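You operate a simulated robot arm through the tools that you are given. There is no shell and no other tool.

The job below is to be done with a simulated robot arm. You get a single attempt, and the scene is never put back.

## Task
Tidy cart 1's top row: spines out and level, bookend pushed up.
Fine: turn the backwards book, and stand the one lying on the middle shelf in a gap of the row.

It is judged by the outcome, as a careful person would: the job done as asked, and still so three seconds after it is handed in. It fails if anything else is knocked over, pushed out of place, dropped, spilled or broken.

## Robot
A 6-joint arm with a fingered hand, fixed in place. Base frame: the origin is at the foot of the arm, x ahead of it, y to its left, z up. Readings come in cm, rad, newtons and seconds.
It reaches about 134.6 cm from its shoulder. Its first joint turns from -2.601 to 2.601 rad. Payload 3.5 kg.
Tool frame: the origin (TCP) lies between the finger pads and is the grasp point; the fingertips stand 2.6 cm ahead of it; z points along the fingers, y is the line along which they close. Largest opening 13.2 cm; the body of the gripper starts 7.3 cm behind the TCP. The gripper is a hand of 4 fingers: y runs from the thumb to the fingers, the wrist lies at [0, 0, -23.4] in the tool frame, and closing takes about 1.5 s.
Orientation is that of the tool frame in the base frame, as a unit quaternion [w, x, y, z]. With the fingers straight down and closing along the base's y, the tool's x points along the base's -x, its y along +y and its z along -z.

## Interface
- The arm moves only by the tool play_rows. Its argument "deltas" is text: rows parted by semicolons, each of 7 numbers parted by spaces: the shift along the tool's x, y, z in cm, then the turn, a rotation vector about the tool's x, y, z in rad, then the finger opening in cm, from 0 to 13.2. In form: dx dy dz wx wy wz fingers; .... A call has 1 to 20 rows; each row is the pose to reach, as a shift and turn from the pose commanded when the call began, along the tool's axes at that moment. Each row takes 0.2 s and may step no farther than 5 cm and 0.15 rad from the row before; otherwise, or with a gripper value out of range, the whole call is refused. A pose out of reach is approached as far as the arm can. The call stops where the force on the tool passes 90 N (or 10 N more than at its start, if that is more) or the arm is blocked; 0.2 s more then pass. The fingers move at their own pace (about 7.2 cm/s each) and stop on an object; they squeeze with about 25 N. The grip force told is the motor's: it shows also when the fingers shut on nothing. Time passes only in rows, and 0.2 s behind the last, so rows that repeat a pose let the fingers close. It gives the time, the measured TCP pose, the force on the tool (base axes), the opening and the grip force at its end, in the units of the frame above (readings bear some noise), with the torque about the TCP (base axes, N m) and any sound that the robot's microphone picked up.
- Cameras (640 x 400 px; columns grow to the right, rows downward): "scene" is fixed at [4.96, -66.6, 138.16]; the picture's right is [-0.05, -1.00, 0.00], its down [-0.76, 0.04, -0.65] and it looks along [0.65, -0.03, -0.76] (base axes); focal length 214 px, centre (320, 200). "wrist" rides on the gripper at [6.8, 0.2, -9.7] in the tool frame; the picture's right is [-0.02, 1.00, 0.00], its down [-0.82, -0.02, -0.58] and it looks along [-0.58, -0.01, 0.82] (tool axes); focal length 270 px, centre (320, 200). There is no depth. A picture from a camera that has moved, and an enlarged one, comes with that camera's place and axes in the base frame and with its lens. The place of the scene camera against the robot may be out by one fixed shift of up to 1.8 cm in any direction.
- get_image(camera): a new picture of that camera. No time passes.
- slide_trunk(by): slides the trunk up (or, below 0, down) by that many cm; the arm rides with it, the base frame stays. It gives what a move gives, with no picture.
- set_grasp(shape): the hand has 4 fingers and takes this shape, open, in about a second: jaw (thumb against the fingers, like two jaws); tri (thumb and two fingers); tip (a fingertip pinch); poke (one finger out to press); point (the index stretched); flat (the hand flat); cup (the hand cupped); fist (a fist). The gripper value then closes the fingers along that shape, each until it touches; the sizes above hold for jaw. It gives what a move gives, with no picture.
- enlarge(camera, box): a new picture of the part [left, top, right, bottom] of that camera's present view, enlarged. No time passes.
- job_done(): hands the job in; it is judged then, once.

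Places have to be worked out from the pictures, the camera data and where the tool is seen. Open the gripper and draw the arm clear of the work before you hand the job in, unless the task says otherwise.

The tools are called after "Request:" as name(argument=value, ...) on one line, values as JSON. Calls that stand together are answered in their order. play_rows: Moves the arm, as the interface text tells. Its arguments: {"type":"object","properties":{"deltas":{"type":"string"}},"required":["deltas"]} The other tools are called the same way: slide_trunk (by) slides the trunk up or down; set_grasp (shape) gives the hand a shape; get_image (camera) takes a picture; enlarge (camera, box) takes an enlarged picture of a part of a camera's view; job_done () hands the job in.

At the start:

```text
time: 0.0
ee_pos: [32.42, -71.74, 104.08]
tcp_rot: [0.0, -0.001, 1.0, 0.0]
force: [-0.3, -0.4, 0.4]
ft_torque: [0.03, -0.05, -0.04]
grip_width: 13.2
grip_force: 0.1
shape: jaw
trunk travel left (down, up): [-93.9, 3.1]
```

scene: 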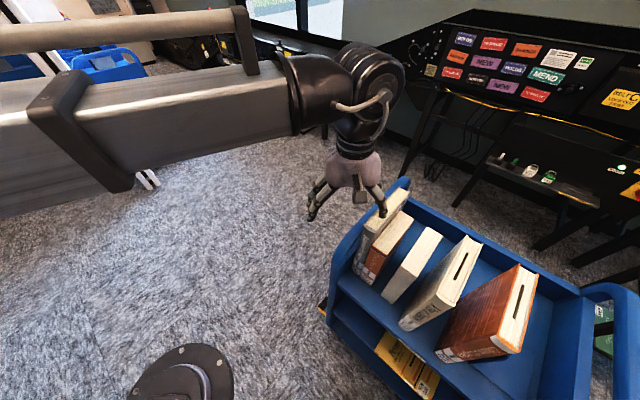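
wrist: 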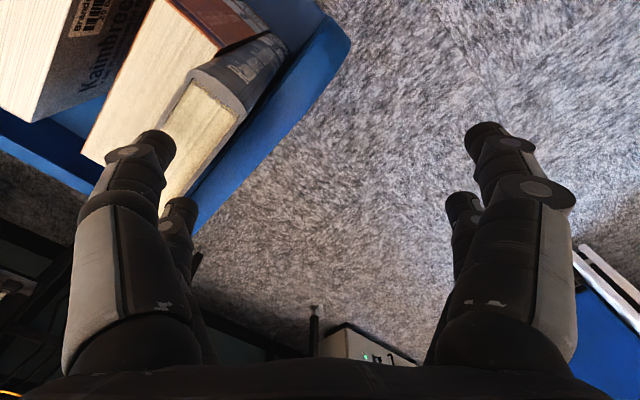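

I start by looking closer at the cart in the scene view, to work out where the books, the bookend and the shelf are.

Request:
enlarge(camera="scene", box=[310, 170, 640, 400])

Request:
get_image(camera="wrist")

Request:
get_image(camera="scene")

```text
1.74 times, centred on (475, 285) of scene
camera zoom: at [4.96, -66.6, 138.16], right [-0.05, -1.0, 0.0], down [-0.76, 0.04, -0.65], along [0.65, -0.03, -0.76], focal length 373 px, centre (50, 52)
```

zoom: 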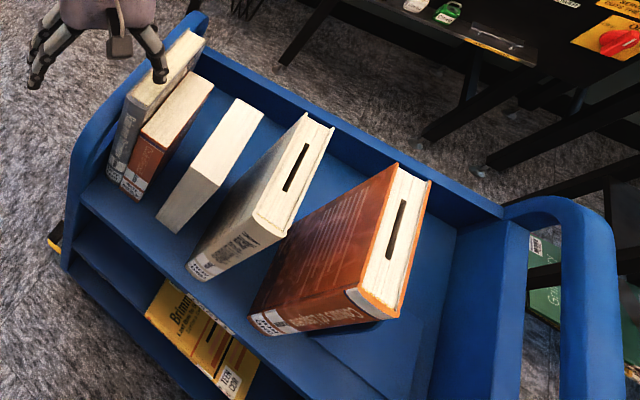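

```text
taken
camera wrist: at [25.59, -71.76, 113.78], right [0.02, 1.0, 0.0], down [0.82, -0.02, 0.58], along [0.58, -0.01, -0.82], focal length 270 px, centre (320, 200)
```

wrist: 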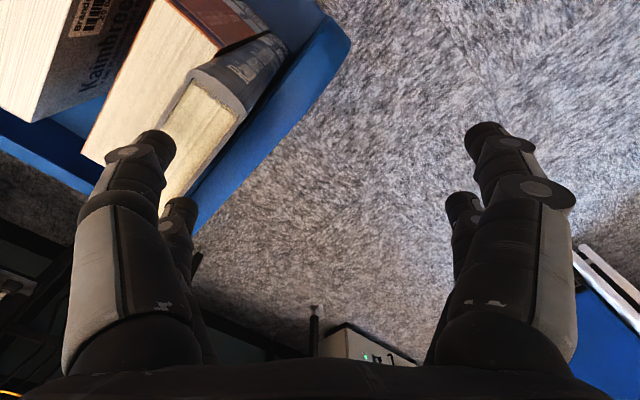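

```text
taken
```

scene: 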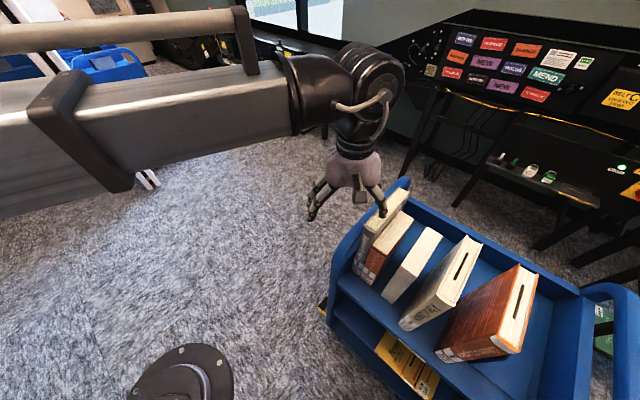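

The cart stands at an angle, with its front facing the robot. I judge the shelf front edge to run from about [28,-73] to [0,-107]. I'll raise the hand clear and turn it to face the cart for a better survey picture.

Request:
play_rows(deltas="0 0 -4 0 0 0 13.2; 0 0 -8 0 0 0 13.2; 0 0 -12 0 0 0 13.2; 2 -1 -14 0 0 0.14 13.2; 6 -2.5 -14 0 0 0.28 13.2; 10 -4.5 -14 0 0 0.42 13.2; 14 -6.5 -14 0 0 0.56 13.2; 17.4 -8.3 -14 0 0 0.69 13.2; 17.4 -8.3 -14 0 0 0.69 13.2")

Request:
get_image(camera="wrist")

Request:
get_image(camera="scene")

```text
time: 2.0
ee_pos: [15.08, -80.18, 104.13]
tcp_rot: [0.001, 0.339, 0.941, 0.001]
force: [0.1, -0.1, -0.3]
ft_torque: [0.0, 0.01, 0.01]
grip_width: 13.22
grip_force: 0.1
shape: jaw
out of reach, approached as far as the arm can: row 1, 2, 3, 4, 5, 6, 7, 8, 9
trunk travel left (down, up): [-93.9, 3.1]
```

```text
taken
camera wrist: at [9.91, -75.78, 113.79], right [0.66, 0.75, 0.0], down [0.62, -0.54, 0.58], along [0.44, -0.38, -0.82], focal length 270 px, centre (320, 200)
```

wrist: 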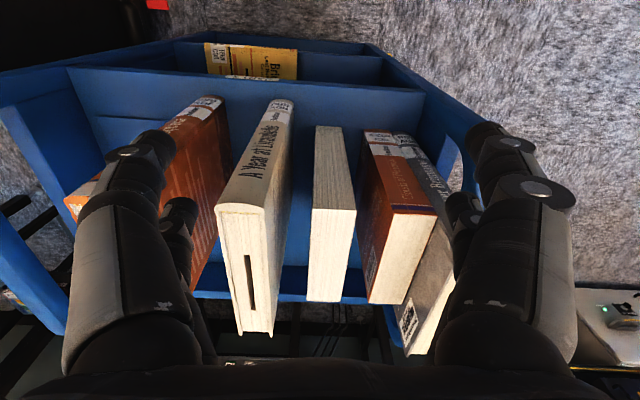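

```text
taken
```

scene: 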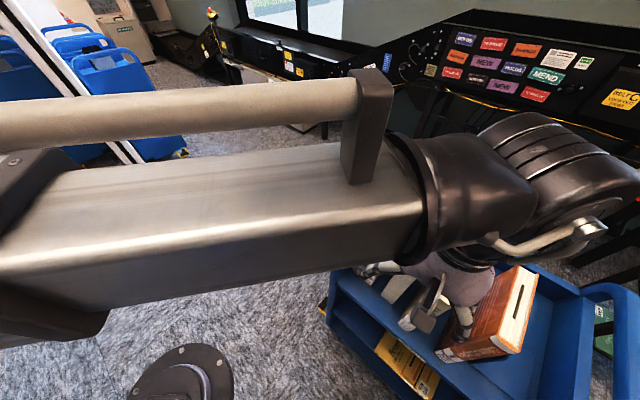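

The arm could not rise further, but it moved safely sideways and the wrist camera now shows the whole row, upside down. I'll enlarge parts of this view to study it.

Request:
enlarge(camera="wrist", box=[160, 60, 480, 260])

Request:
enlarge(camera="wrist", box=[0, 20, 320, 220])

Request:
enlarge(camera="wrist", box=[160, 200, 480, 400])

```text
2.00 times, centred on (320, 160) of wrist
camera zoom: at [9.91, -75.78, 113.79], right [0.66, 0.75, 0.0], down [0.62, -0.54, 0.58], along [0.44, -0.38, -0.82], focal length 541 px, centre (320, 280)
```

zoom: 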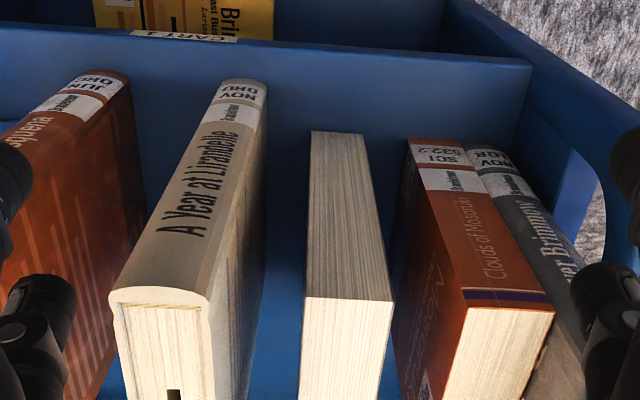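

```text
2.00 times, centred on (160, 120) of wrist
camera zoom: at [9.91, -75.78, 113.79], right [0.66, 0.75, 0.0], down [0.62, -0.54, 0.58], along [0.44, -0.38, -0.82], focal length 541 px, centre (640, 360)
```

zoom: 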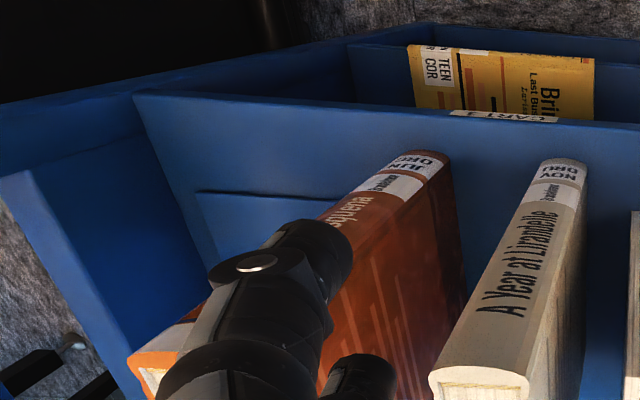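

```text
2.00 times, centred on (320, 300) of wrist
camera zoom: at [9.91, -75.78, 113.79], right [0.66, 0.75, 0.0], down [0.62, -0.54, 0.58], along [0.44, -0.38, -0.82], focal length 541 px, centre (320, 0)
```

zoom: 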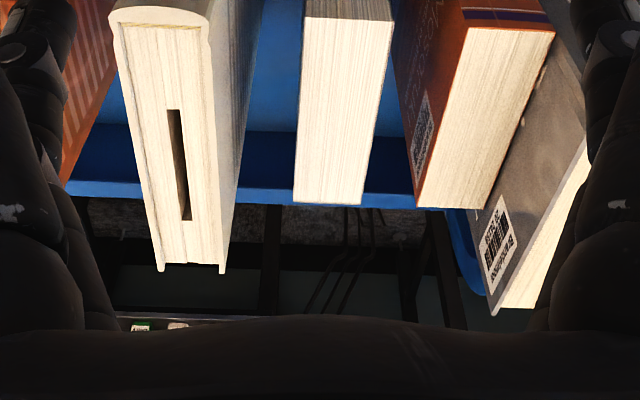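

The books look upright. I put the top of the "Lirandelle" book at z≈92 and the shelf at z≈70. I'll raise the trunk the last 3 cm so I can measure safely from several wrist camera positions.

Request:
slide_trunk(by=3.0)

Request:
play_rows(deltas="0 -4 0 0 0 0.05 13.2; 0 -8 0 0 0 0.05 13.2; 0 -12 0 0 0 0.05 13.2; 0 -16 0 0 0 0.05 13.2; 0 -20 0 0 0 0.05 13.2; 0 -20 0 0 0 0.05 13.2")

Request:
get_image(camera="wrist")

Request:
get_image(camera="scene")

```text
time: 2.8
ee_pos: [15.23, -80.19, 107.04]
tcp_rot: [0.0, 0.338, 0.941, 0.0]
force: [0.6, 0.2, 0.1]
ft_torque: [-0.01, 0.03, -0.03]
grip_width: 13.17
grip_force: 0.0
shape: jaw
trunk travel left (down, up): [-96.9, 0.1]
```

```text
time: 4.2
ee_pos: [2.33, -95.45, 107.11]
tcp_rot: [0.001, 0.361, 0.933, 0.001]
force: [-0.9, -0.6, 0.4]
ft_torque: [0.0, 0.0, -0.02]
grip_width: 13.19
grip_force: 0.1
shape: jaw
trunk travel left (down, up): [-96.9, 0.1]
```

```text
taken
camera wrist: at [-2.58, -90.83, 116.8], right [0.69, 0.72, 0.0], down [0.59, -0.56, 0.58], along [0.42, -0.4, -0.82], focal length 270 px, centre (320, 200)
```

wrist: 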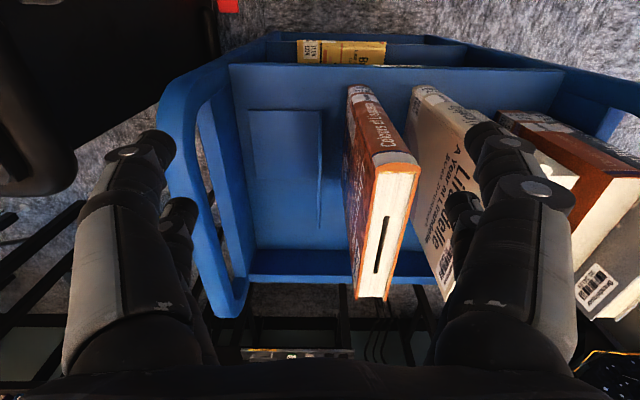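

```text
taken
```

scene: 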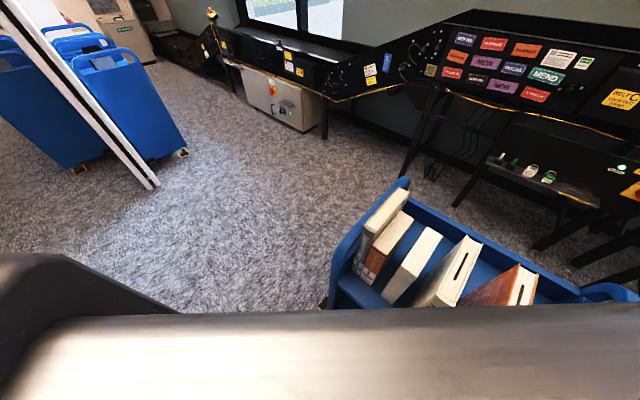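

I see the bookend to the right of the last book (the red one), with the free space beyond it. I'll enlarge that part and the yellow book on the middle shelf.

Request:
enlarge(camera="wrist", box=[190, 60, 430, 210])

Request:
enlarge(camera="wrist", box=[190, 170, 430, 320])

Request:
enlarge(camera="wrist", box=[240, 20, 480, 170])

Request:
enlarge(camera="scene", box=[310, 160, 550, 310])

```text
2.67 times, centred on (310, 135) of wrist
camera zoom: at [-2.58, -90.83, 116.8], right [0.69, 0.72, 0.0], down [0.59, -0.56, 0.58], along [0.42, -0.4, -0.82], focal length 721 px, centre (347, 373)
```

zoom: 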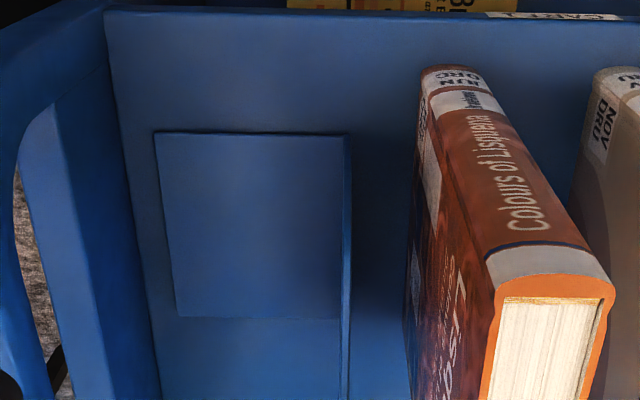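

```text
2.67 times, centred on (310, 245) of wrist
camera zoom: at [-2.58, -90.83, 116.8], right [0.69, 0.72, 0.0], down [0.59, -0.56, 0.58], along [0.42, -0.4, -0.82], focal length 721 px, centre (347, 80)
```

zoom: 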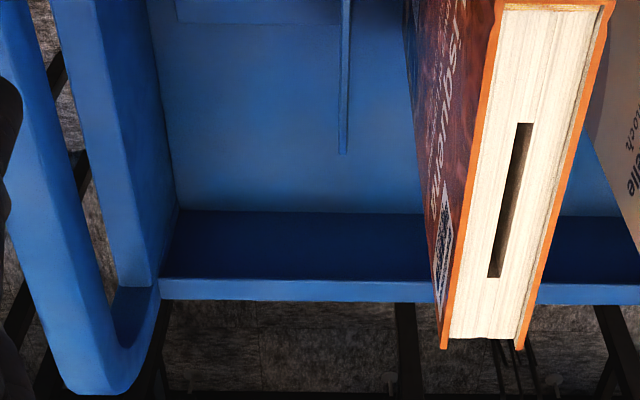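

```text
2.67 times, centred on (360, 95) of wrist
camera zoom: at [-2.58, -90.83, 116.8], right [0.69, 0.72, 0.0], down [0.59, -0.56, 0.58], along [0.42, -0.4, -0.82], focal length 721 px, centre (213, 480)
```

zoom: 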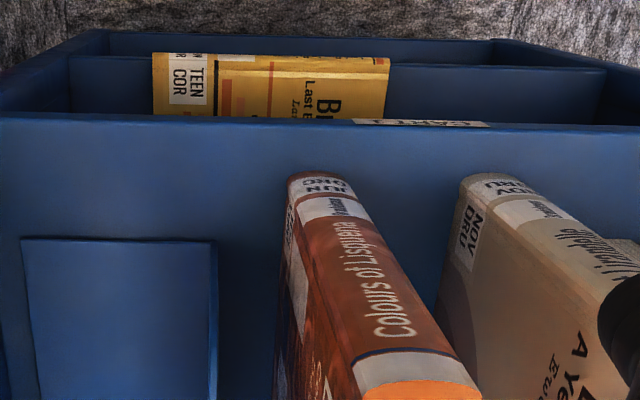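

```text
2.67 times, centred on (430, 235) of scene
camera zoom: at [4.96, -66.6, 138.16], right [-0.05, -1.0, 0.0], down [-0.76, 0.04, -0.65], along [0.65, -0.03, -0.76], focal length 572 px, centre (27, 107)
```

zoom: 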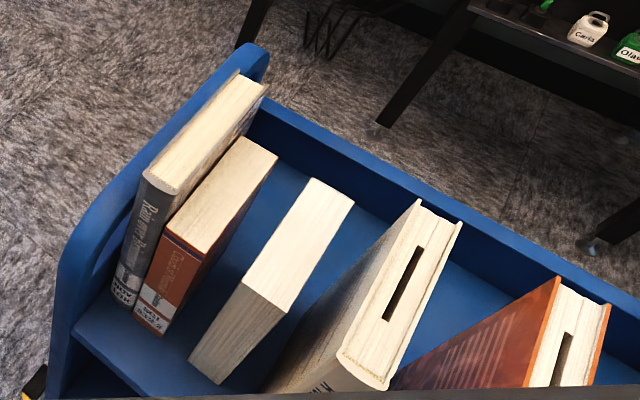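

From the two wrist views I triangulate:
- The shelf surface is at z≈77 and the book tops at z≈95–99.5. The spines are about 3–6 cm behind the front edge.
- The bookend is a thin plate standing roughly 4 cm to the right of the last book.

Next I'll test whether the arm alone can move down, and whether the hand can turn far about its own axis.

Request:
play_rows(deltas="0 0 1 0 0 0 13.2; 0 0 2 0 0 0 13.2; 0 0 2 0 0 0 13.2")

```text
time: 5.0
ee_pos: [2.34, -95.5, 107.17]
tcp_rot: [0.0, 0.362, 0.932, 0.0]
force: [0.1, 0.2, 0.6]
ft_torque: [0.02, -0.01, 0.0]
grip_width: 13.19
grip_force: 0.1
shape: jaw
out of reach, approached as far as the arm can: row 1, 2, 3
trunk travel left (down, up): [-96.9, 0.1]
```

With the tool vertical, height comes only from the trunk. I'll back the hand away in front of the cart, lower it, and tilt it to look into the middle shelf.

Request:
play_rows(deltas="5 1 0 0 0 0 13.2; 10 2 0 0 0 0 13.2; 15 3 0 0 0 0 13.2; 20 4 0 0 0 0 13.2; 24.5 5 0 0 0 0 13.2; 29 6 0 0 0 0 13.2; 33.5 7 0 0 0 0 13.2; 38 8 0 0 0 0 13.2; 38 8 0 0 0 0 13.2")

Request:
get_image(camera="scene")

Request:
get_image(camera="wrist")

```text
refused: row 1 steps farther than a row can; nothing moved
```

```text
taken
```

scene: 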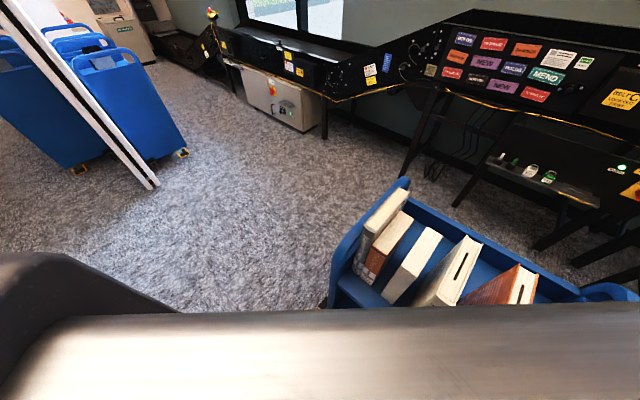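

```text
taken
camera wrist: at [-2.54, -90.84, 116.78], right [0.69, 0.72, 0.0], down [0.59, -0.57, 0.58], along [0.42, -0.4, -0.82], focal length 270 px, centre (320, 200)
```

wrist: 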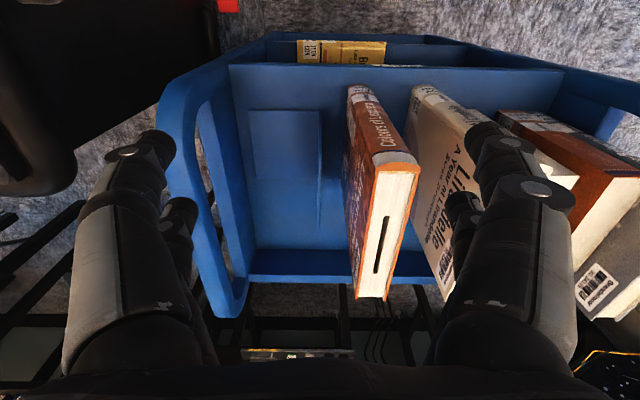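

Row 1's step was just over 5 cm, so nothing moved. I'll repeat the retreat with smaller steps.

Request:
play_rows(deltas="4.5 1 0 0 0 0 13.2; 9 2 0 0 0 0 13.2; 13.5 3 0 0 0 0 13.2; 18 4 0 0 0 0 13.2; 22.5 5 0 0 0 0 13.2; 27 6 0 0 0 0 13.2; 31.5 7 0 0 0 0 13.2; 36 8 0 0 0 0 13.2; 36 8 0 0 0 0 13.2")

Request:
get_image(camera="scene")

Request:
get_image(camera="wrist")

```text
time: 7.0
ee_pos: [-18.95, -65.13, 107.03]
tcp_rot: [0.001, 0.361, 0.932, -0.001]
force: [0.3, -0.6, 0.0]
ft_torque: [-0.03, -0.01, 0.01]
grip_width: 13.2
grip_force: 0.1
shape: jaw
out of reach, approached as far as the arm can: row 7, 8, 9
trunk travel left (down, up): [-96.9, 0.1]
```

```text
taken
```

scene: 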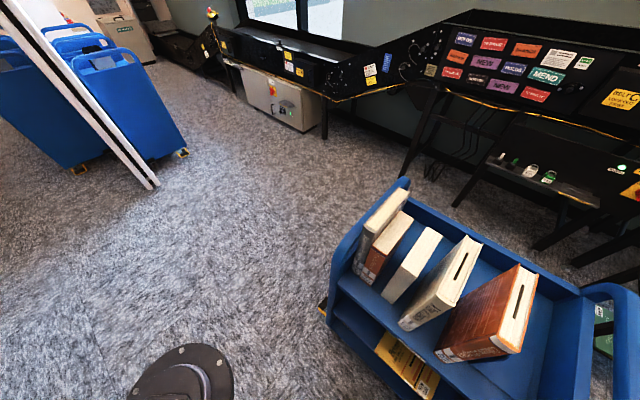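

```text
taken
camera wrist: at [-23.85, -60.56, 116.78], right [0.69, 0.72, 0.0], down [0.59, -0.57, 0.58], along [0.42, -0.4, -0.82], focal length 270 px, centre (320, 200)
```

wrist: 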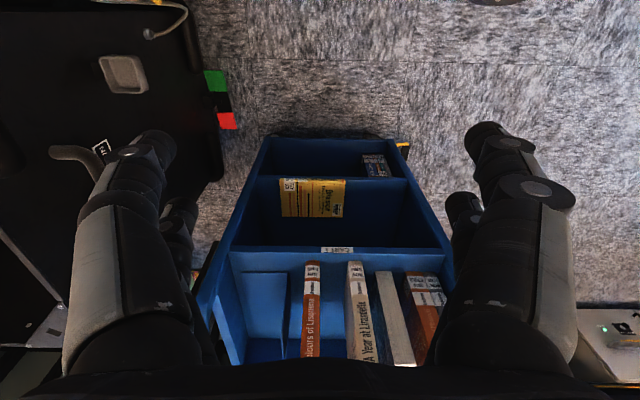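

This view shows the cart's front: the yellow book lies on the middle shelf and another book is on the bottom shelf. A black desk is off to the right, which I must avoid. I'll enlarge the view.

Request:
enlarge(camera="wrist", box=[200, 120, 480, 295])

Request:
enlarge(camera="wrist", box=[240, 150, 420, 262])

Request:
enlarge(camera="wrist", box=[200, 230, 480, 380])

```text
2.29 times, centred on (340, 208) of wrist
camera zoom: at [-23.85, -60.56, 116.78], right [0.69, 0.72, 0.0], down [0.59, -0.57, 0.58], along [0.42, -0.4, -0.82], focal length 618 px, centre (274, 183)
```

zoom: 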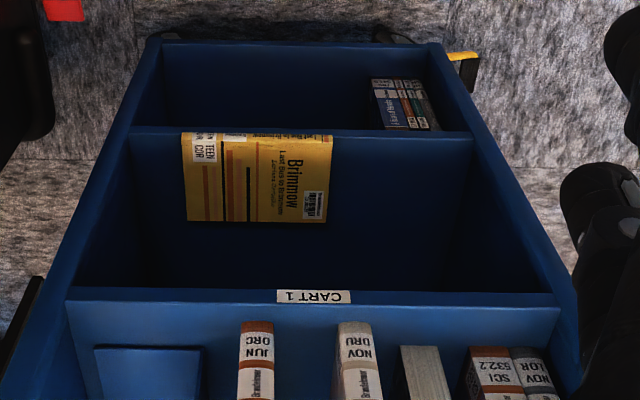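

```text
3.56 times, centred on (330, 206) of wrist
camera zoom: at [-23.85, -60.56, 116.78], right [0.69, 0.72, 0.0], down [0.59, -0.57, 0.58], along [0.42, -0.4, -0.82], focal length 961 px, centre (284, 179)
```

zoom: 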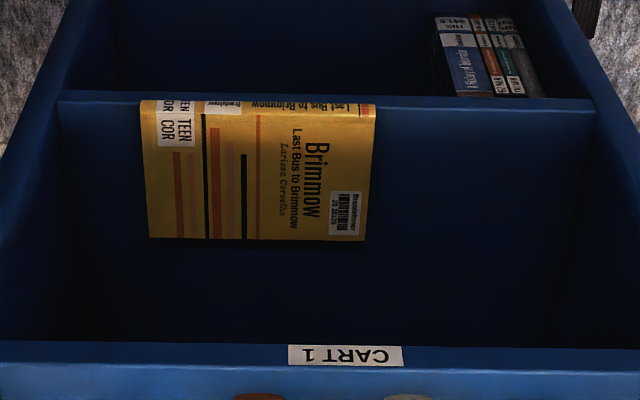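

```text
2.29 times, centred on (340, 305) of wrist
camera zoom: at [-23.85, -60.56, 116.78], right [0.69, 0.72, 0.0], down [0.59, -0.57, 0.58], along [0.42, -0.4, -0.82], focal length 618 px, centre (274, -40)
```

zoom: 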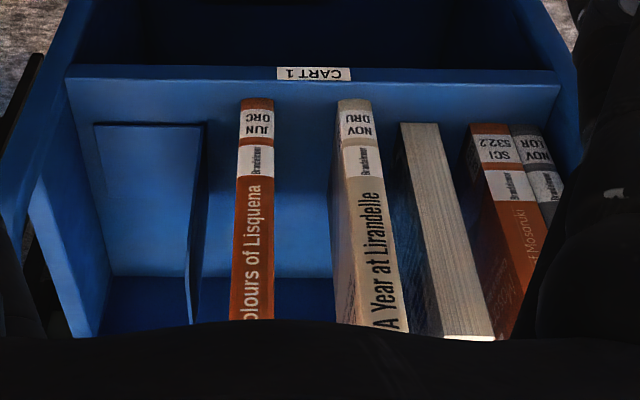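

The yellow book lies flat on the middle shelf, cover up. It is about 20.5 × 13 cm, and its spine is near the front edge. Before planning the turn of the backwards book, I test in free air how far the hand can turn about its vertical axis.

Request:
play_rows(deltas="-4 0 0 0 0 0.15 13.2; -4 0 0 0 0 0.3 13.2; -4 0 0 0 0 0.45 13.2; -4 0 0 0 0 0.6 13.2; -4 0 0 0 0 0.75 13.2; -4 0 0 0 0 0.9 13.2; -4 0 0 0 0 1.05 13.2; -4 0 0 0 0 1.2 13.2; -4 0 0 0 0 1.35 13.2; -4 0 0 0 0 1.5 13.2; -4 0 0 0 0 1.65 13.2; -4 0 0 0 0 1.8 13.2; -4 0 0 0 0 1.95 13.2; -4 0 0 0 0 2.1 13.2; -4 0 0 0 0 2.25 13.2; -4 0 0 0 0 2.4 13.2; -4 0 0 0 0 2.55 13.2; -4 0 0 0 0 2.7 13.2; -4 0 0 0 0 2.85 13.2; -4 0 0 0 0 3.0 13.2")

```text
time: 11.2
ee_pos: [-15.78, -68.03, 107.05]
tcp_rot: [0.001, 0.955, -0.296, 0.0]
force: [-0.3, -0.2, 0.1]
ft_torque: [0.01, -0.01, 0.0]
grip_width: 13.15
grip_force: 0.0
shape: jaw
trunk travel left (down, up): [-96.9, 0.1]
```

The hand can turn half a revolution freely, so I can pick up the backwards book from above, turn it and set it back. I'll move above it at full height, well clear of all the book tops, with the fingers at 5 cm to check how they fit.

Request:
play_rows(deltas="4.5 -0.7 0 0 0 0.05 13.2; 9 -1.4 0 0 0 0.1 13.2; 13.5 -2.1 0 0 0 0.15 10; 18 -2.8 0 0 0 0.177 8; 22.5 -3.4 0 0 0 0.177 6; 27 -4.1 0 0 0 0.177 5; 31.5 -4.8 0 0 0 0.177 5; 36 -5.4 0 0 0 0.177 5; 40.5 -6.1 0 0 0 0.177 5; 45 -6.8 0 0 0 0.177 5; 45 -6.8 0 0 0 0.177 5")

Request:
get_image(camera="wrist")

Request:
get_image(camera="scene")

```text
time: 13.6
ee_pos: [25.15, -87.73, 107.1]
tcp_rot: [0.0, 0.926, -0.378, 0.0]
force: [-0.8, 1.3, -1.0]
ft_torque: [-0.02, 0.0, 0.02]
grip_width: 5.04
grip_force: 0.0
shape: jaw
out of reach, approached as far as the arm can: row 1, 2, 9
trunk travel left (down, up): [-96.9, 0.1]
```

```text
taken
camera wrist: at [29.82, -92.72, 116.8], right [-0.72, -0.7, 0.0], down [-0.57, 0.59, 0.58], along [-0.4, 0.41, -0.82], focal length 270 px, centre (320, 200)
```

wrist: 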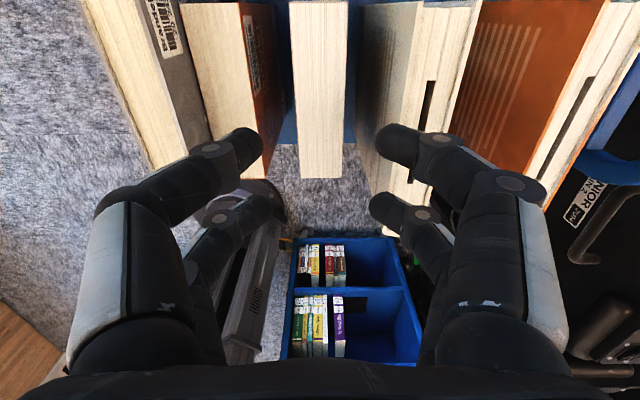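

```text
taken
```

scene: 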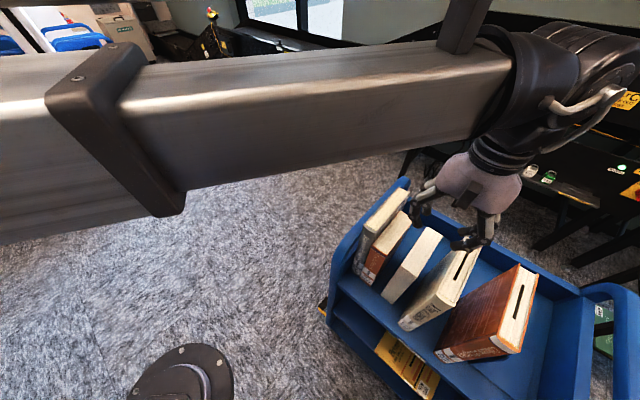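

The fingers look bowed like claws at this opening, so I'll enlarge both views to judge how much width they really need between books.

Request:
enlarge(camera="scene", box=[380, 120, 540, 260])

Request:
enlarge(camera="wrist", box=[160, 90, 480, 290])

```text
2.86 times, centred on (460, 190) of scene
camera zoom: at [4.96, -66.6, 138.16], right [-0.05, -1.0, 0.0], down [-0.76, 0.04, -0.65], along [0.65, -0.03, -0.76], focal length 613 px, centre (-80, 229)
```

zoom: 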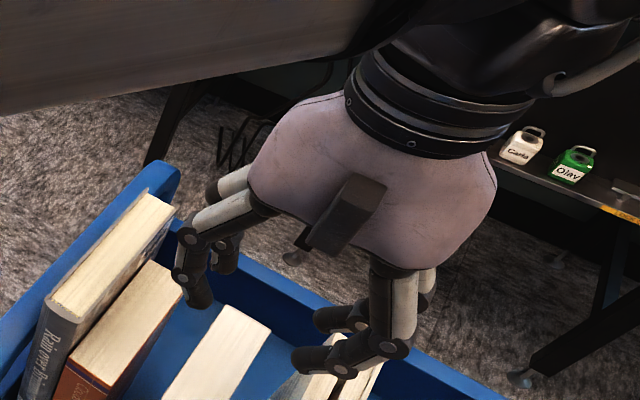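

```text
2.00 times, centred on (320, 190) of wrist
camera zoom: at [29.82, -92.72, 116.8], right [-0.72, -0.7, 0.0], down [-0.57, 0.59, 0.58], along [-0.4, 0.41, -0.82], focal length 541 px, centre (320, 220)
```

zoom: 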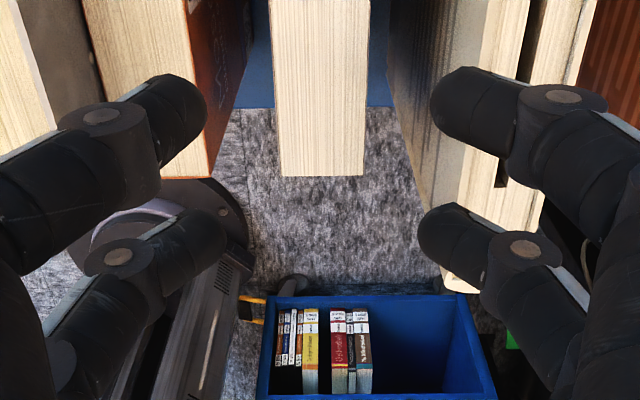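

Two fingers stand on each side and the knuckles bulge to about ±5.9 cm, too wide for the space around the backwards book. I'll first shift the taller "Lirandelle" book about 2.5 cm right into the wide gap, gripping it from the top. I move above it now.

Request:
play_rows(deltas="0 3.4 0 0 0 0 6; 0 6.8 0 0 0 0 6; 0 6.8 0 0 0 0 6")

Request:
get_image(camera="wrist")

Request:
enlarge(camera="scene", box=[380, 120, 560, 280])

```text
time: 14.3
ee_pos: [20.2, -92.62, 107.15]
tcp_rot: [0.0, 0.926, -0.378, 0.0]
force: [-0.4, 0.1, 0.7]
ft_torque: [-0.01, 0.01, 0.01]
grip_width: 5.97
grip_force: 0.0
shape: jaw
trunk travel left (down, up): [-96.9, 0.1]
```

```text
taken
camera wrist: at [25.0, -97.53, 116.79], right [-0.72, -0.7, 0.0], down [-0.57, 0.59, 0.58], along [-0.4, 0.41, -0.82], focal length 270 px, centre (320, 200)
```

wrist: 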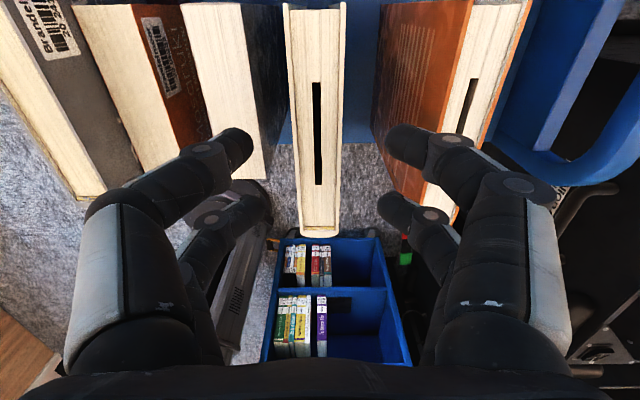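

```text
2.50 times, centred on (470, 200) of scene
camera zoom: at [4.96, -66.6, 138.16], right [-0.05, -1.0, 0.0], down [-0.76, 0.04, -0.65], along [0.65, -0.03, -0.76], focal length 536 px, centre (-55, 200)
```

zoom: 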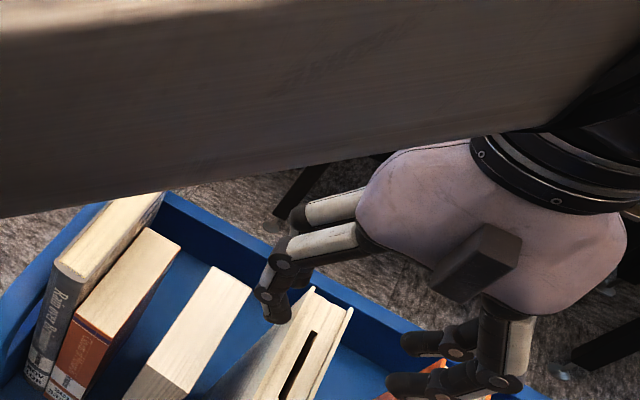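

"Lirandelle" is centred between the fingers in the picture. I lower the trunk in two steps, so the tips end about 3.5 cm below its top edge.

Request:
slide_trunk(by=-5.5)

Request:
get_image(camera="wrist")

Request:
enlarge(camera="scene", box=[380, 140, 560, 300])

```text
time: 15.3
ee_pos: [20.17, -92.61, 101.52]
tcp_rot: [0.0, 0.926, -0.378, 0.0]
force: [-0.5, -0.5, 0.3]
ft_torque: [0.0, 0.03, 0.02]
grip_width: 5.95
grip_force: 0.0
shape: jaw
trunk travel left (down, up): [-91.4, 5.6]
```

```text
taken
camera wrist: at [25.01, -97.52, 111.29], right [-0.72, -0.7, 0.0], down [-0.57, 0.59, 0.58], along [-0.4, 0.41, -0.82], focal length 270 px, centre (320, 200)
```

wrist: 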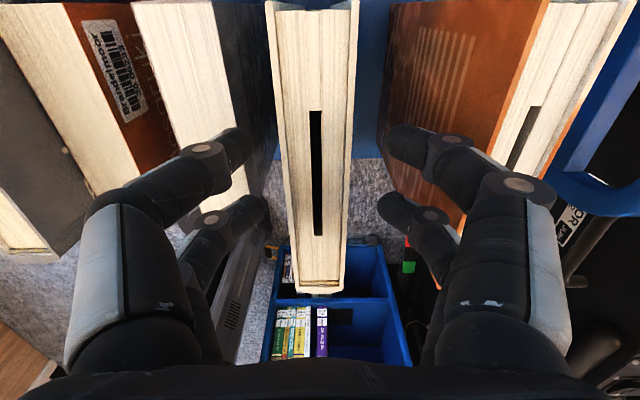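

```text
2.50 times, centred on (470, 220) of scene
camera zoom: at [4.96, -66.6, 138.16], right [-0.05, -1.0, 0.0], down [-0.76, 0.04, -0.65], along [0.65, -0.03, -0.76], focal length 536 px, centre (-55, 150)
```

zoom: 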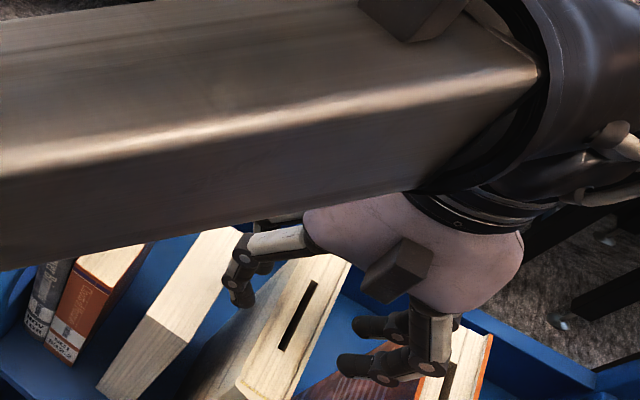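

The book is well centred. I narrow the opening to 5 cm so the left fingertips stay clear of the backwards book, then lower another 2.5 cm and close.

Request:
play_rows(deltas="0 0 0 0 0 0 5; 0 0 0 0 0 0 5")

Request:
slide_trunk(by=-2.5)

Request:
play_rows(deltas="0 0 0 0 0 0 2; 0 0 0 0 0 0 2; 0 0 0 0 0 0 2; 0 0 0 0 0 0 2; 0 0 0 0 0 0 2; 0 0 0 0 0 0 2; 0 0 0 0 0 0 2")

Request:
get_image(camera="wrist")

Request:
enlarge(camera="scene", box=[380, 140, 560, 300])

```text
time: 15.9
ee_pos: [20.23, -92.45, 101.62]
tcp_rot: [-0.001, 0.926, -0.377, 0.0]
force: [-0.4, 0.1, -0.3]
ft_torque: [-0.02, 0.03, -0.02]
grip_width: 5.05
grip_force: 0.1
shape: jaw
trunk travel left (down, up): [-91.4, 5.6]
```

```text
time: 16.6
ee_pos: [20.33, -92.6, 98.95]
tcp_rot: [0.0, 0.926, -0.378, 0.0]
force: [-0.6, -0.5, -0.5]
ft_torque: [-0.04, 0.02, 0.01]
grip_width: 5.04
grip_force: 0.0
shape: jaw
trunk travel left (down, up): [-88.9, 8.1]
```

```text
time: 18.2
ee_pos: [20.21, -92.55, 99.12]
tcp_rot: [0.0, 0.926, -0.378, 0.0]
force: [-0.6, 1.4, -0.2]
ft_torque: [0.03, -0.03, -0.02]
grip_width: 2.57
grip_force: 25.1
shape: jaw
trunk travel left (down, up): [-88.9, 8.1]
```

```text
taken
camera wrist: at [25.01, -97.55, 108.76], right [-0.72, -0.7, 0.0], down [-0.57, 0.59, 0.58], along [-0.4, 0.41, -0.82], focal length 270 px, centre (320, 200)
```

wrist: 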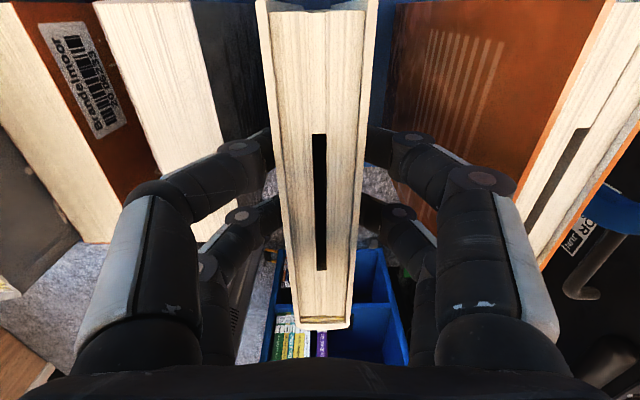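

```text
2.50 times, centred on (470, 220) of scene
camera zoom: at [4.96, -66.6, 138.16], right [-0.05, -1.0, 0.0], down [-0.76, 0.04, -0.65], along [0.65, -0.03, -0.76], focal length 536 px, centre (-55, 150)
```

zoom: 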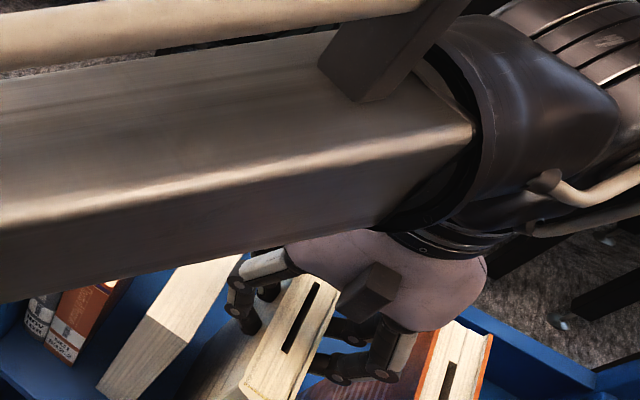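

The grip holds on "Lirandelle" (25 N). I lift it slightly, move it 1.8 cm right and 2.7 cm in to match the two leftmost spines, then set it down.

Request:
slide_trunk(by=0.8)

Request:
play_rows(deltas="0.7 0.5 0 0 0 0 2; 1.4 1.0 0 0 0 0 2; 2.1 1.4 0 0 0 0 2; 2.7 1.8 0 0 0 0 2; 2.7 1.8 0 0 0 0 2")

Request:
get_image(camera="wrist")

Request:
enlarge(camera="scene", box=[380, 140, 560, 300])

```text
time: 18.8
ee_pos: [20.26, -92.57, 99.75]
tcp_rot: [-0.001, 0.926, -0.378, 0.0]
force: [-0.1, 0.0, -6.8]
ft_torque: [-0.04, -0.06, -0.01]
grip_width: 2.59
grip_force: 24.9
shape: jaw
trunk travel left (down, up): [-89.7, 7.3]
```

```text
time: 20.0
ee_pos: [20.96, -95.78, 99.95]
tcp_rot: [0.0, 0.926, -0.378, 0.0]
force: [0.3, 0.8, -6.0]
ft_torque: [-0.07, -0.03, 0.01]
grip_width: 2.56
grip_force: 24.3
shape: jaw
trunk travel left (down, up): [-89.7, 7.3]
```

```text
taken
camera wrist: at [25.65, -100.73, 109.53], right [-0.72, -0.7, 0.0], down [-0.57, 0.59, 0.58], along [-0.4, 0.41, -0.82], focal length 270 px, centre (320, 200)
```

wrist: 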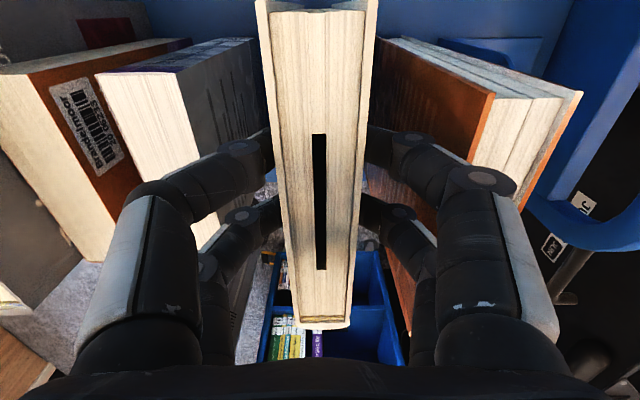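

```text
2.50 times, centred on (470, 220) of scene
camera zoom: at [4.96, -66.6, 138.16], right [-0.05, -1.0, 0.0], down [-0.76, 0.04, -0.65], along [0.65, -0.03, -0.76], focal length 536 px, centre (-55, 150)
```

zoom: 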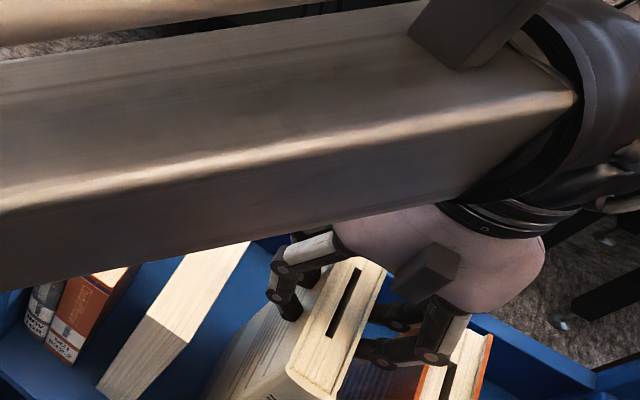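

The book moved cleanly; it weighs about 6.5 N. I lower it back to the shelf, open slightly and rise clear.

Request:
slide_trunk(by=-0.8)

Request:
play_rows(deltas="0 0 0 0 0 0 3; 0 0 0 0 0 0 3.7; 0 0 0 0 0 0 3.7; 0 0 0 0 0 0 3.7")

Request:
get_image(camera="wrist")

```text
time: 20.6
ee_pos: [20.85, -95.71, 99.04]
tcp_rot: [0.0, 0.926, -0.378, 0.0]
force: [1.5, -0.4, -1.2]
ft_torque: [-0.01, -0.05, -0.01]
grip_width: 2.61
grip_force: 25.2
shape: jaw
trunk travel left (down, up): [-88.9, 8.1]
```

```text
time: 21.6
ee_pos: [20.92, -95.67, 99.06]
tcp_rot: [0.0, 0.926, -0.378, 0.001]
force: [-0.9, -0.2, 0.4]
ft_torque: [-0.01, -0.04, -0.02]
grip_width: 3.66
grip_force: 0.0
shape: jaw
trunk travel left (down, up): [-88.9, 8.1]
```

```text
taken
camera wrist: at [25.63, -100.68, 108.78], right [-0.72, -0.7, 0.0], down [-0.57, 0.59, 0.58], along [-0.4, 0.41, -0.82], focal length 270 px, centre (320, 200)
```

wrist: 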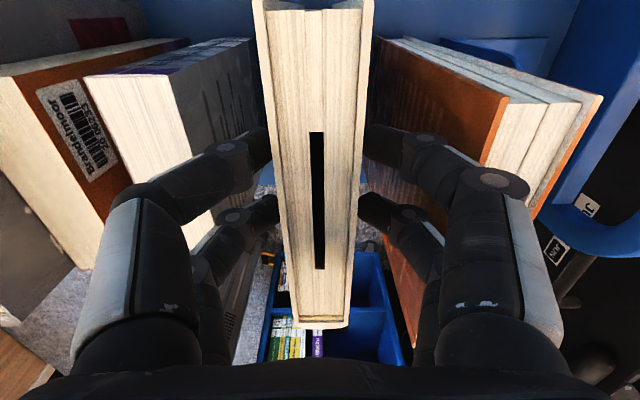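

The book stands by itself with the fingers off it. I raise the hand to full height again.

Request:
slide_trunk(by=2.0)

Request:
slide_trunk(by=6.0)

Request:
get_image(camera="wrist")

Request:
enlarge(camera="scene", box=[310, 160, 550, 310])

```text
time: 22.2
ee_pos: [20.95, -95.68, 101.07]
tcp_rot: [0.0, 0.926, -0.378, 0.001]
force: [-0.1, -0.2, 0.1]
ft_torque: [-0.01, 0.02, 0.01]
grip_width: 3.68
grip_force: 0.3
shape: jaw
trunk travel left (down, up): [-90.9, 6.1]
```

```text
time: 23.2
ee_pos: [20.88, -95.57, 107.12]
tcp_rot: [0.0, 0.926, -0.377, -0.001]
force: [0.6, -0.2, -0.1]
ft_torque: [-0.03, -0.01, -0.01]
grip_width: 3.69
grip_force: 0.1
shape: jaw
trunk travel left (down, up): [-96.9, 0.1]
```

```text
taken
camera wrist: at [25.63, -100.69, 116.77], right [-0.72, -0.7, 0.0], down [-0.57, 0.59, 0.58], along [-0.4, 0.41, -0.82], focal length 270 px, centre (320, 200)
```

wrist: 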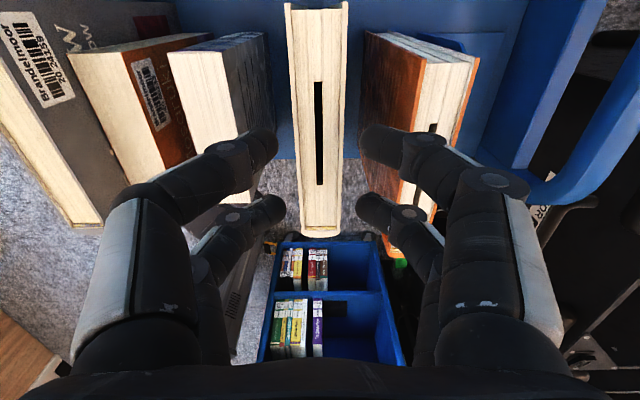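

```text
2.67 times, centred on (430, 235) of scene
camera zoom: at [4.96, -66.6, 138.16], right [-0.05, -1.0, 0.0], down [-0.76, 0.04, -0.65], along [0.65, -0.03, -0.76], focal length 572 px, centre (27, 107)
```

zoom: 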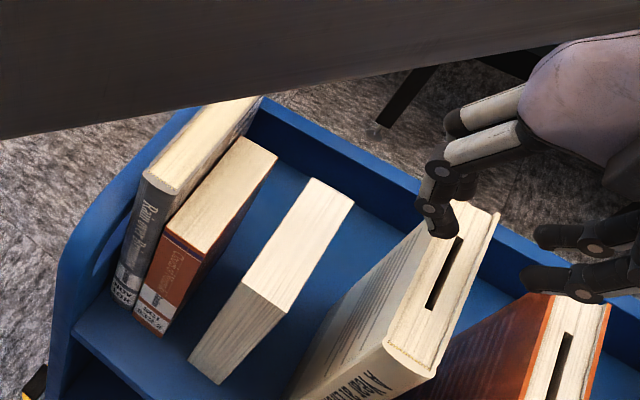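

Now I move above the backwards book with the fingers at 5 cm.

Request:
play_rows(deltas="-0.6 -3 0 0 0 0 5; -1.2 -6 0 0 0 0 5; -1.9 -8.45 0 0 0 0 5; -1.9 -8.45 0 0 0 0 5")

Request:
slide_trunk(by=-7.5)

Request:
get_image(camera="wrist")

Request:
enlarge(camera="scene", box=[310, 160, 550, 310])

```text
time: 24.2
ee_pos: [25.49, -88.08, 106.96]
tcp_rot: [0.0, 0.926, -0.378, -0.001]
force: [0.8, 0.2, -0.1]
ft_torque: [0.01, 0.03, 0.01]
grip_width: 4.97
grip_force: 0.0
shape: jaw
trunk travel left (down, up): [-96.9, 0.1]
```

```text
time: 25.4
ee_pos: [25.4, -88.24, 99.61]
tcp_rot: [0.0, 0.926, -0.378, 0.0]
force: [0.6, 0.0, 0.4]
ft_torque: [-0.01, -0.02, -0.01]
grip_width: 4.96
grip_force: 0.0
shape: jaw
trunk travel left (down, up): [-89.4, 7.6]
```

```text
taken
camera wrist: at [30.16, -93.12, 109.29], right [-0.72, -0.7, 0.0], down [-0.57, 0.59, 0.58], along [-0.4, 0.41, -0.82], focal length 270 px, centre (320, 200)
```

wrist: 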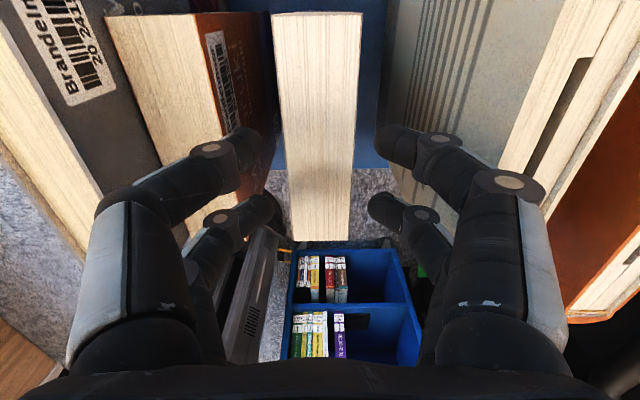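

```text
2.67 times, centred on (430, 235) of scene
camera zoom: at [4.96, -66.6, 138.16], right [-0.05, -1.0, 0.0], down [-0.76, 0.04, -0.65], along [0.65, -0.03, -0.76], focal length 572 px, centre (27, 107)
```

zoom: 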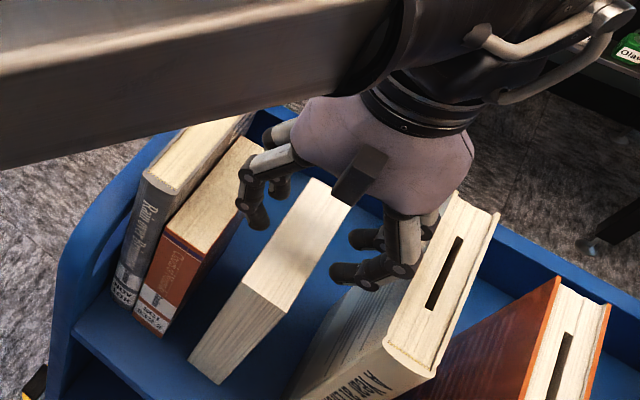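

The book sits centred between the fingers. I narrow to 4.5 cm, go down 3.2 cm so the knuckles stay above the neighbouring red book's top, and close.

Request:
play_rows(deltas="0.3 0 0 0 0 0 4.5; 0.4 0 0 0 0 0 4.5")

Request:
slide_trunk(by=-3.2)

Request:
get_image(camera="wrist")

```text
time: 25.9
ee_pos: [25.67, -88.41, 99.59]
tcp_rot: [-0.001, 0.926, -0.378, 0.0]
force: [0.1, -0.1, -0.6]
ft_torque: [-0.01, -0.02, 0.02]
grip_width: 4.54
grip_force: 0.0
shape: jaw
trunk travel left (down, up): [-89.4, 7.6]
```

```text
time: 26.7
ee_pos: [25.72, -88.38, 96.39]
tcp_rot: [0.0, 0.926, -0.378, 0.0]
force: [-0.9, -1.0, -0.1]
ft_torque: [0.03, 0.01, 0.02]
grip_width: 4.51
grip_force: 0.0
shape: jaw
trunk travel left (down, up): [-86.2, 10.8]
```

```text
taken
camera wrist: at [30.45, -93.38, 106.08], right [-0.72, -0.7, 0.0], down [-0.57, 0.59, 0.58], along [-0.4, 0.41, -0.82], focal length 270 px, centre (320, 200)
```

wrist: 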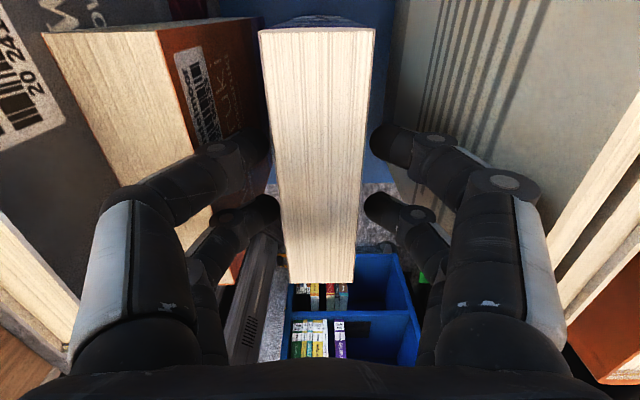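

There is clearance on both sides and no contact force, so I close on the book.

Request:
play_rows(deltas="0 0 0 0 0 0 2.5; 0 0 0 0 0 0 2.5; 0 0 0 0 0 0 2.5; 0 0 0 0 0 0 2.5; 0 0 0 0 0 0 2.5; 0 0 0 0 0 0 2.5")

Request:
slide_trunk(by=1.0)

Request:
get_image(camera="wrist")

```text
time: 28.1
ee_pos: [25.9, -88.35, 96.34]
tcp_rot: [0.0, 0.926, -0.378, 0.0]
force: [-0.6, 1.5, 0.6]
ft_torque: [0.01, -0.04, -0.03]
grip_width: 3.11
grip_force: 24.9
shape: jaw
trunk travel left (down, up): [-86.2, 10.8]
```

```text
time: 28.7
ee_pos: [25.71, -88.45, 97.45]
tcp_rot: [0.0, 0.926, -0.378, 0.0]
force: [0.2, 0.2, -3.7]
ft_torque: [-0.03, 0.01, -0.01]
grip_width: 3.08
grip_force: 25.2
shape: jaw
trunk travel left (down, up): [-87.2, 9.8]
```

```text
taken
camera wrist: at [30.47, -93.42, 107.04], right [-0.72, -0.7, 0.0], down [-0.57, 0.59, 0.58], along [-0.4, 0.41, -0.82], focal length 270 px, centre (320, 200)
```

wrist: 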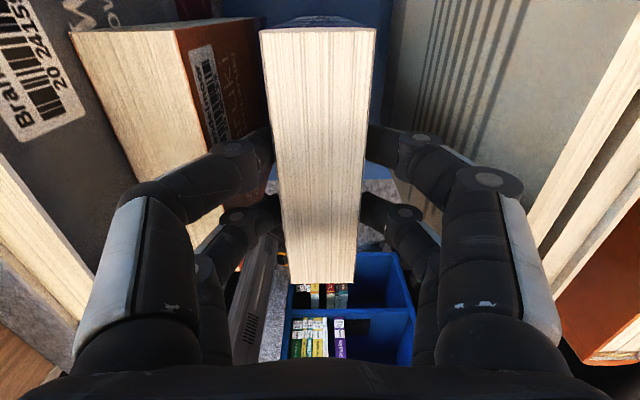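

The book is lifted (about 4 N). I raise it to full height and draw it straight out toward the robot.

Request:
slide_trunk(by=9.7)

Request:
play_rows(deltas="-2 0 0 0 0 0 2.5; -5 0 0 0 0 0 2.5; -9 0 0 0 0 0 2.5; -13 0 0 0 0 0 2.5; -17 0 0 0 0 0 2.5; -21 0 0 0 0 0 2.5; -24 0 0 0 0 0 2.5; -26 0 0 0 0 0 2.5; -26 0 0 0 0 0 2.5")

Request:
get_image(camera="scene")

Request:
get_image(camera="wrist")

```text
time: 30.0
ee_pos: [25.7, -88.46, 107.09]
tcp_rot: [0.0, 0.926, -0.378, 0.0]
force: [-0.2, -0.6, -4.6]
ft_torque: [-0.01, -0.01, 0.03]
grip_width: 3.12
grip_force: 24.5
shape: jaw
trunk travel left (down, up): [-96.9, 0.1]
```

```text
time: 32.0
ee_pos: [7.15, -70.41, 107.12]
tcp_rot: [0.0, 0.926, -0.378, -0.001]
force: [0.6, 1.1, -4.5]
ft_torque: [-0.01, -0.03, 0.01]
grip_width: 3.1
grip_force: 25.5
shape: jaw
trunk travel left (down, up): [-96.9, 0.1]
```

```text
taken
```

scene: 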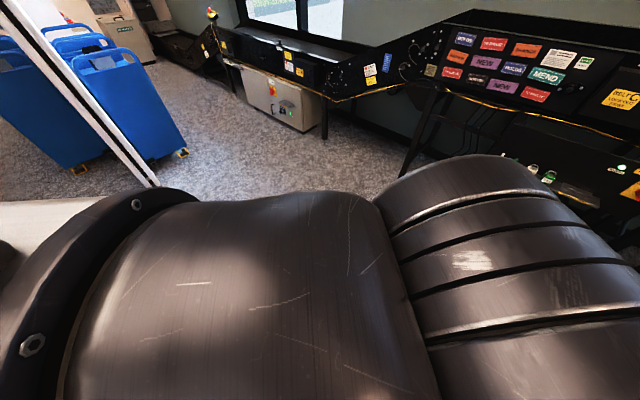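

```text
taken
camera wrist: at [11.87, -75.42, 116.75], right [-0.72, -0.7, 0.0], down [-0.57, 0.59, 0.58], along [-0.4, 0.41, -0.82], focal length 270 px, centre (320, 200)
```

wrist: 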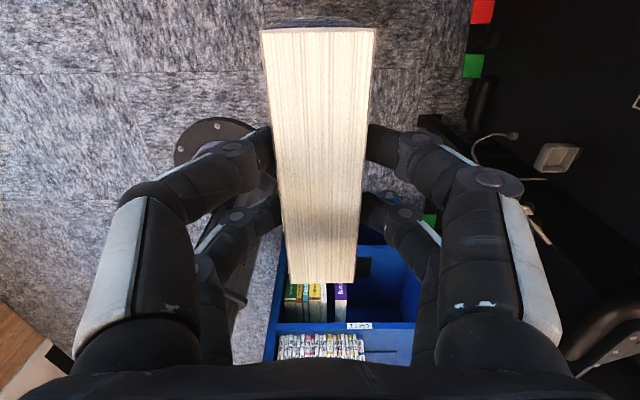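

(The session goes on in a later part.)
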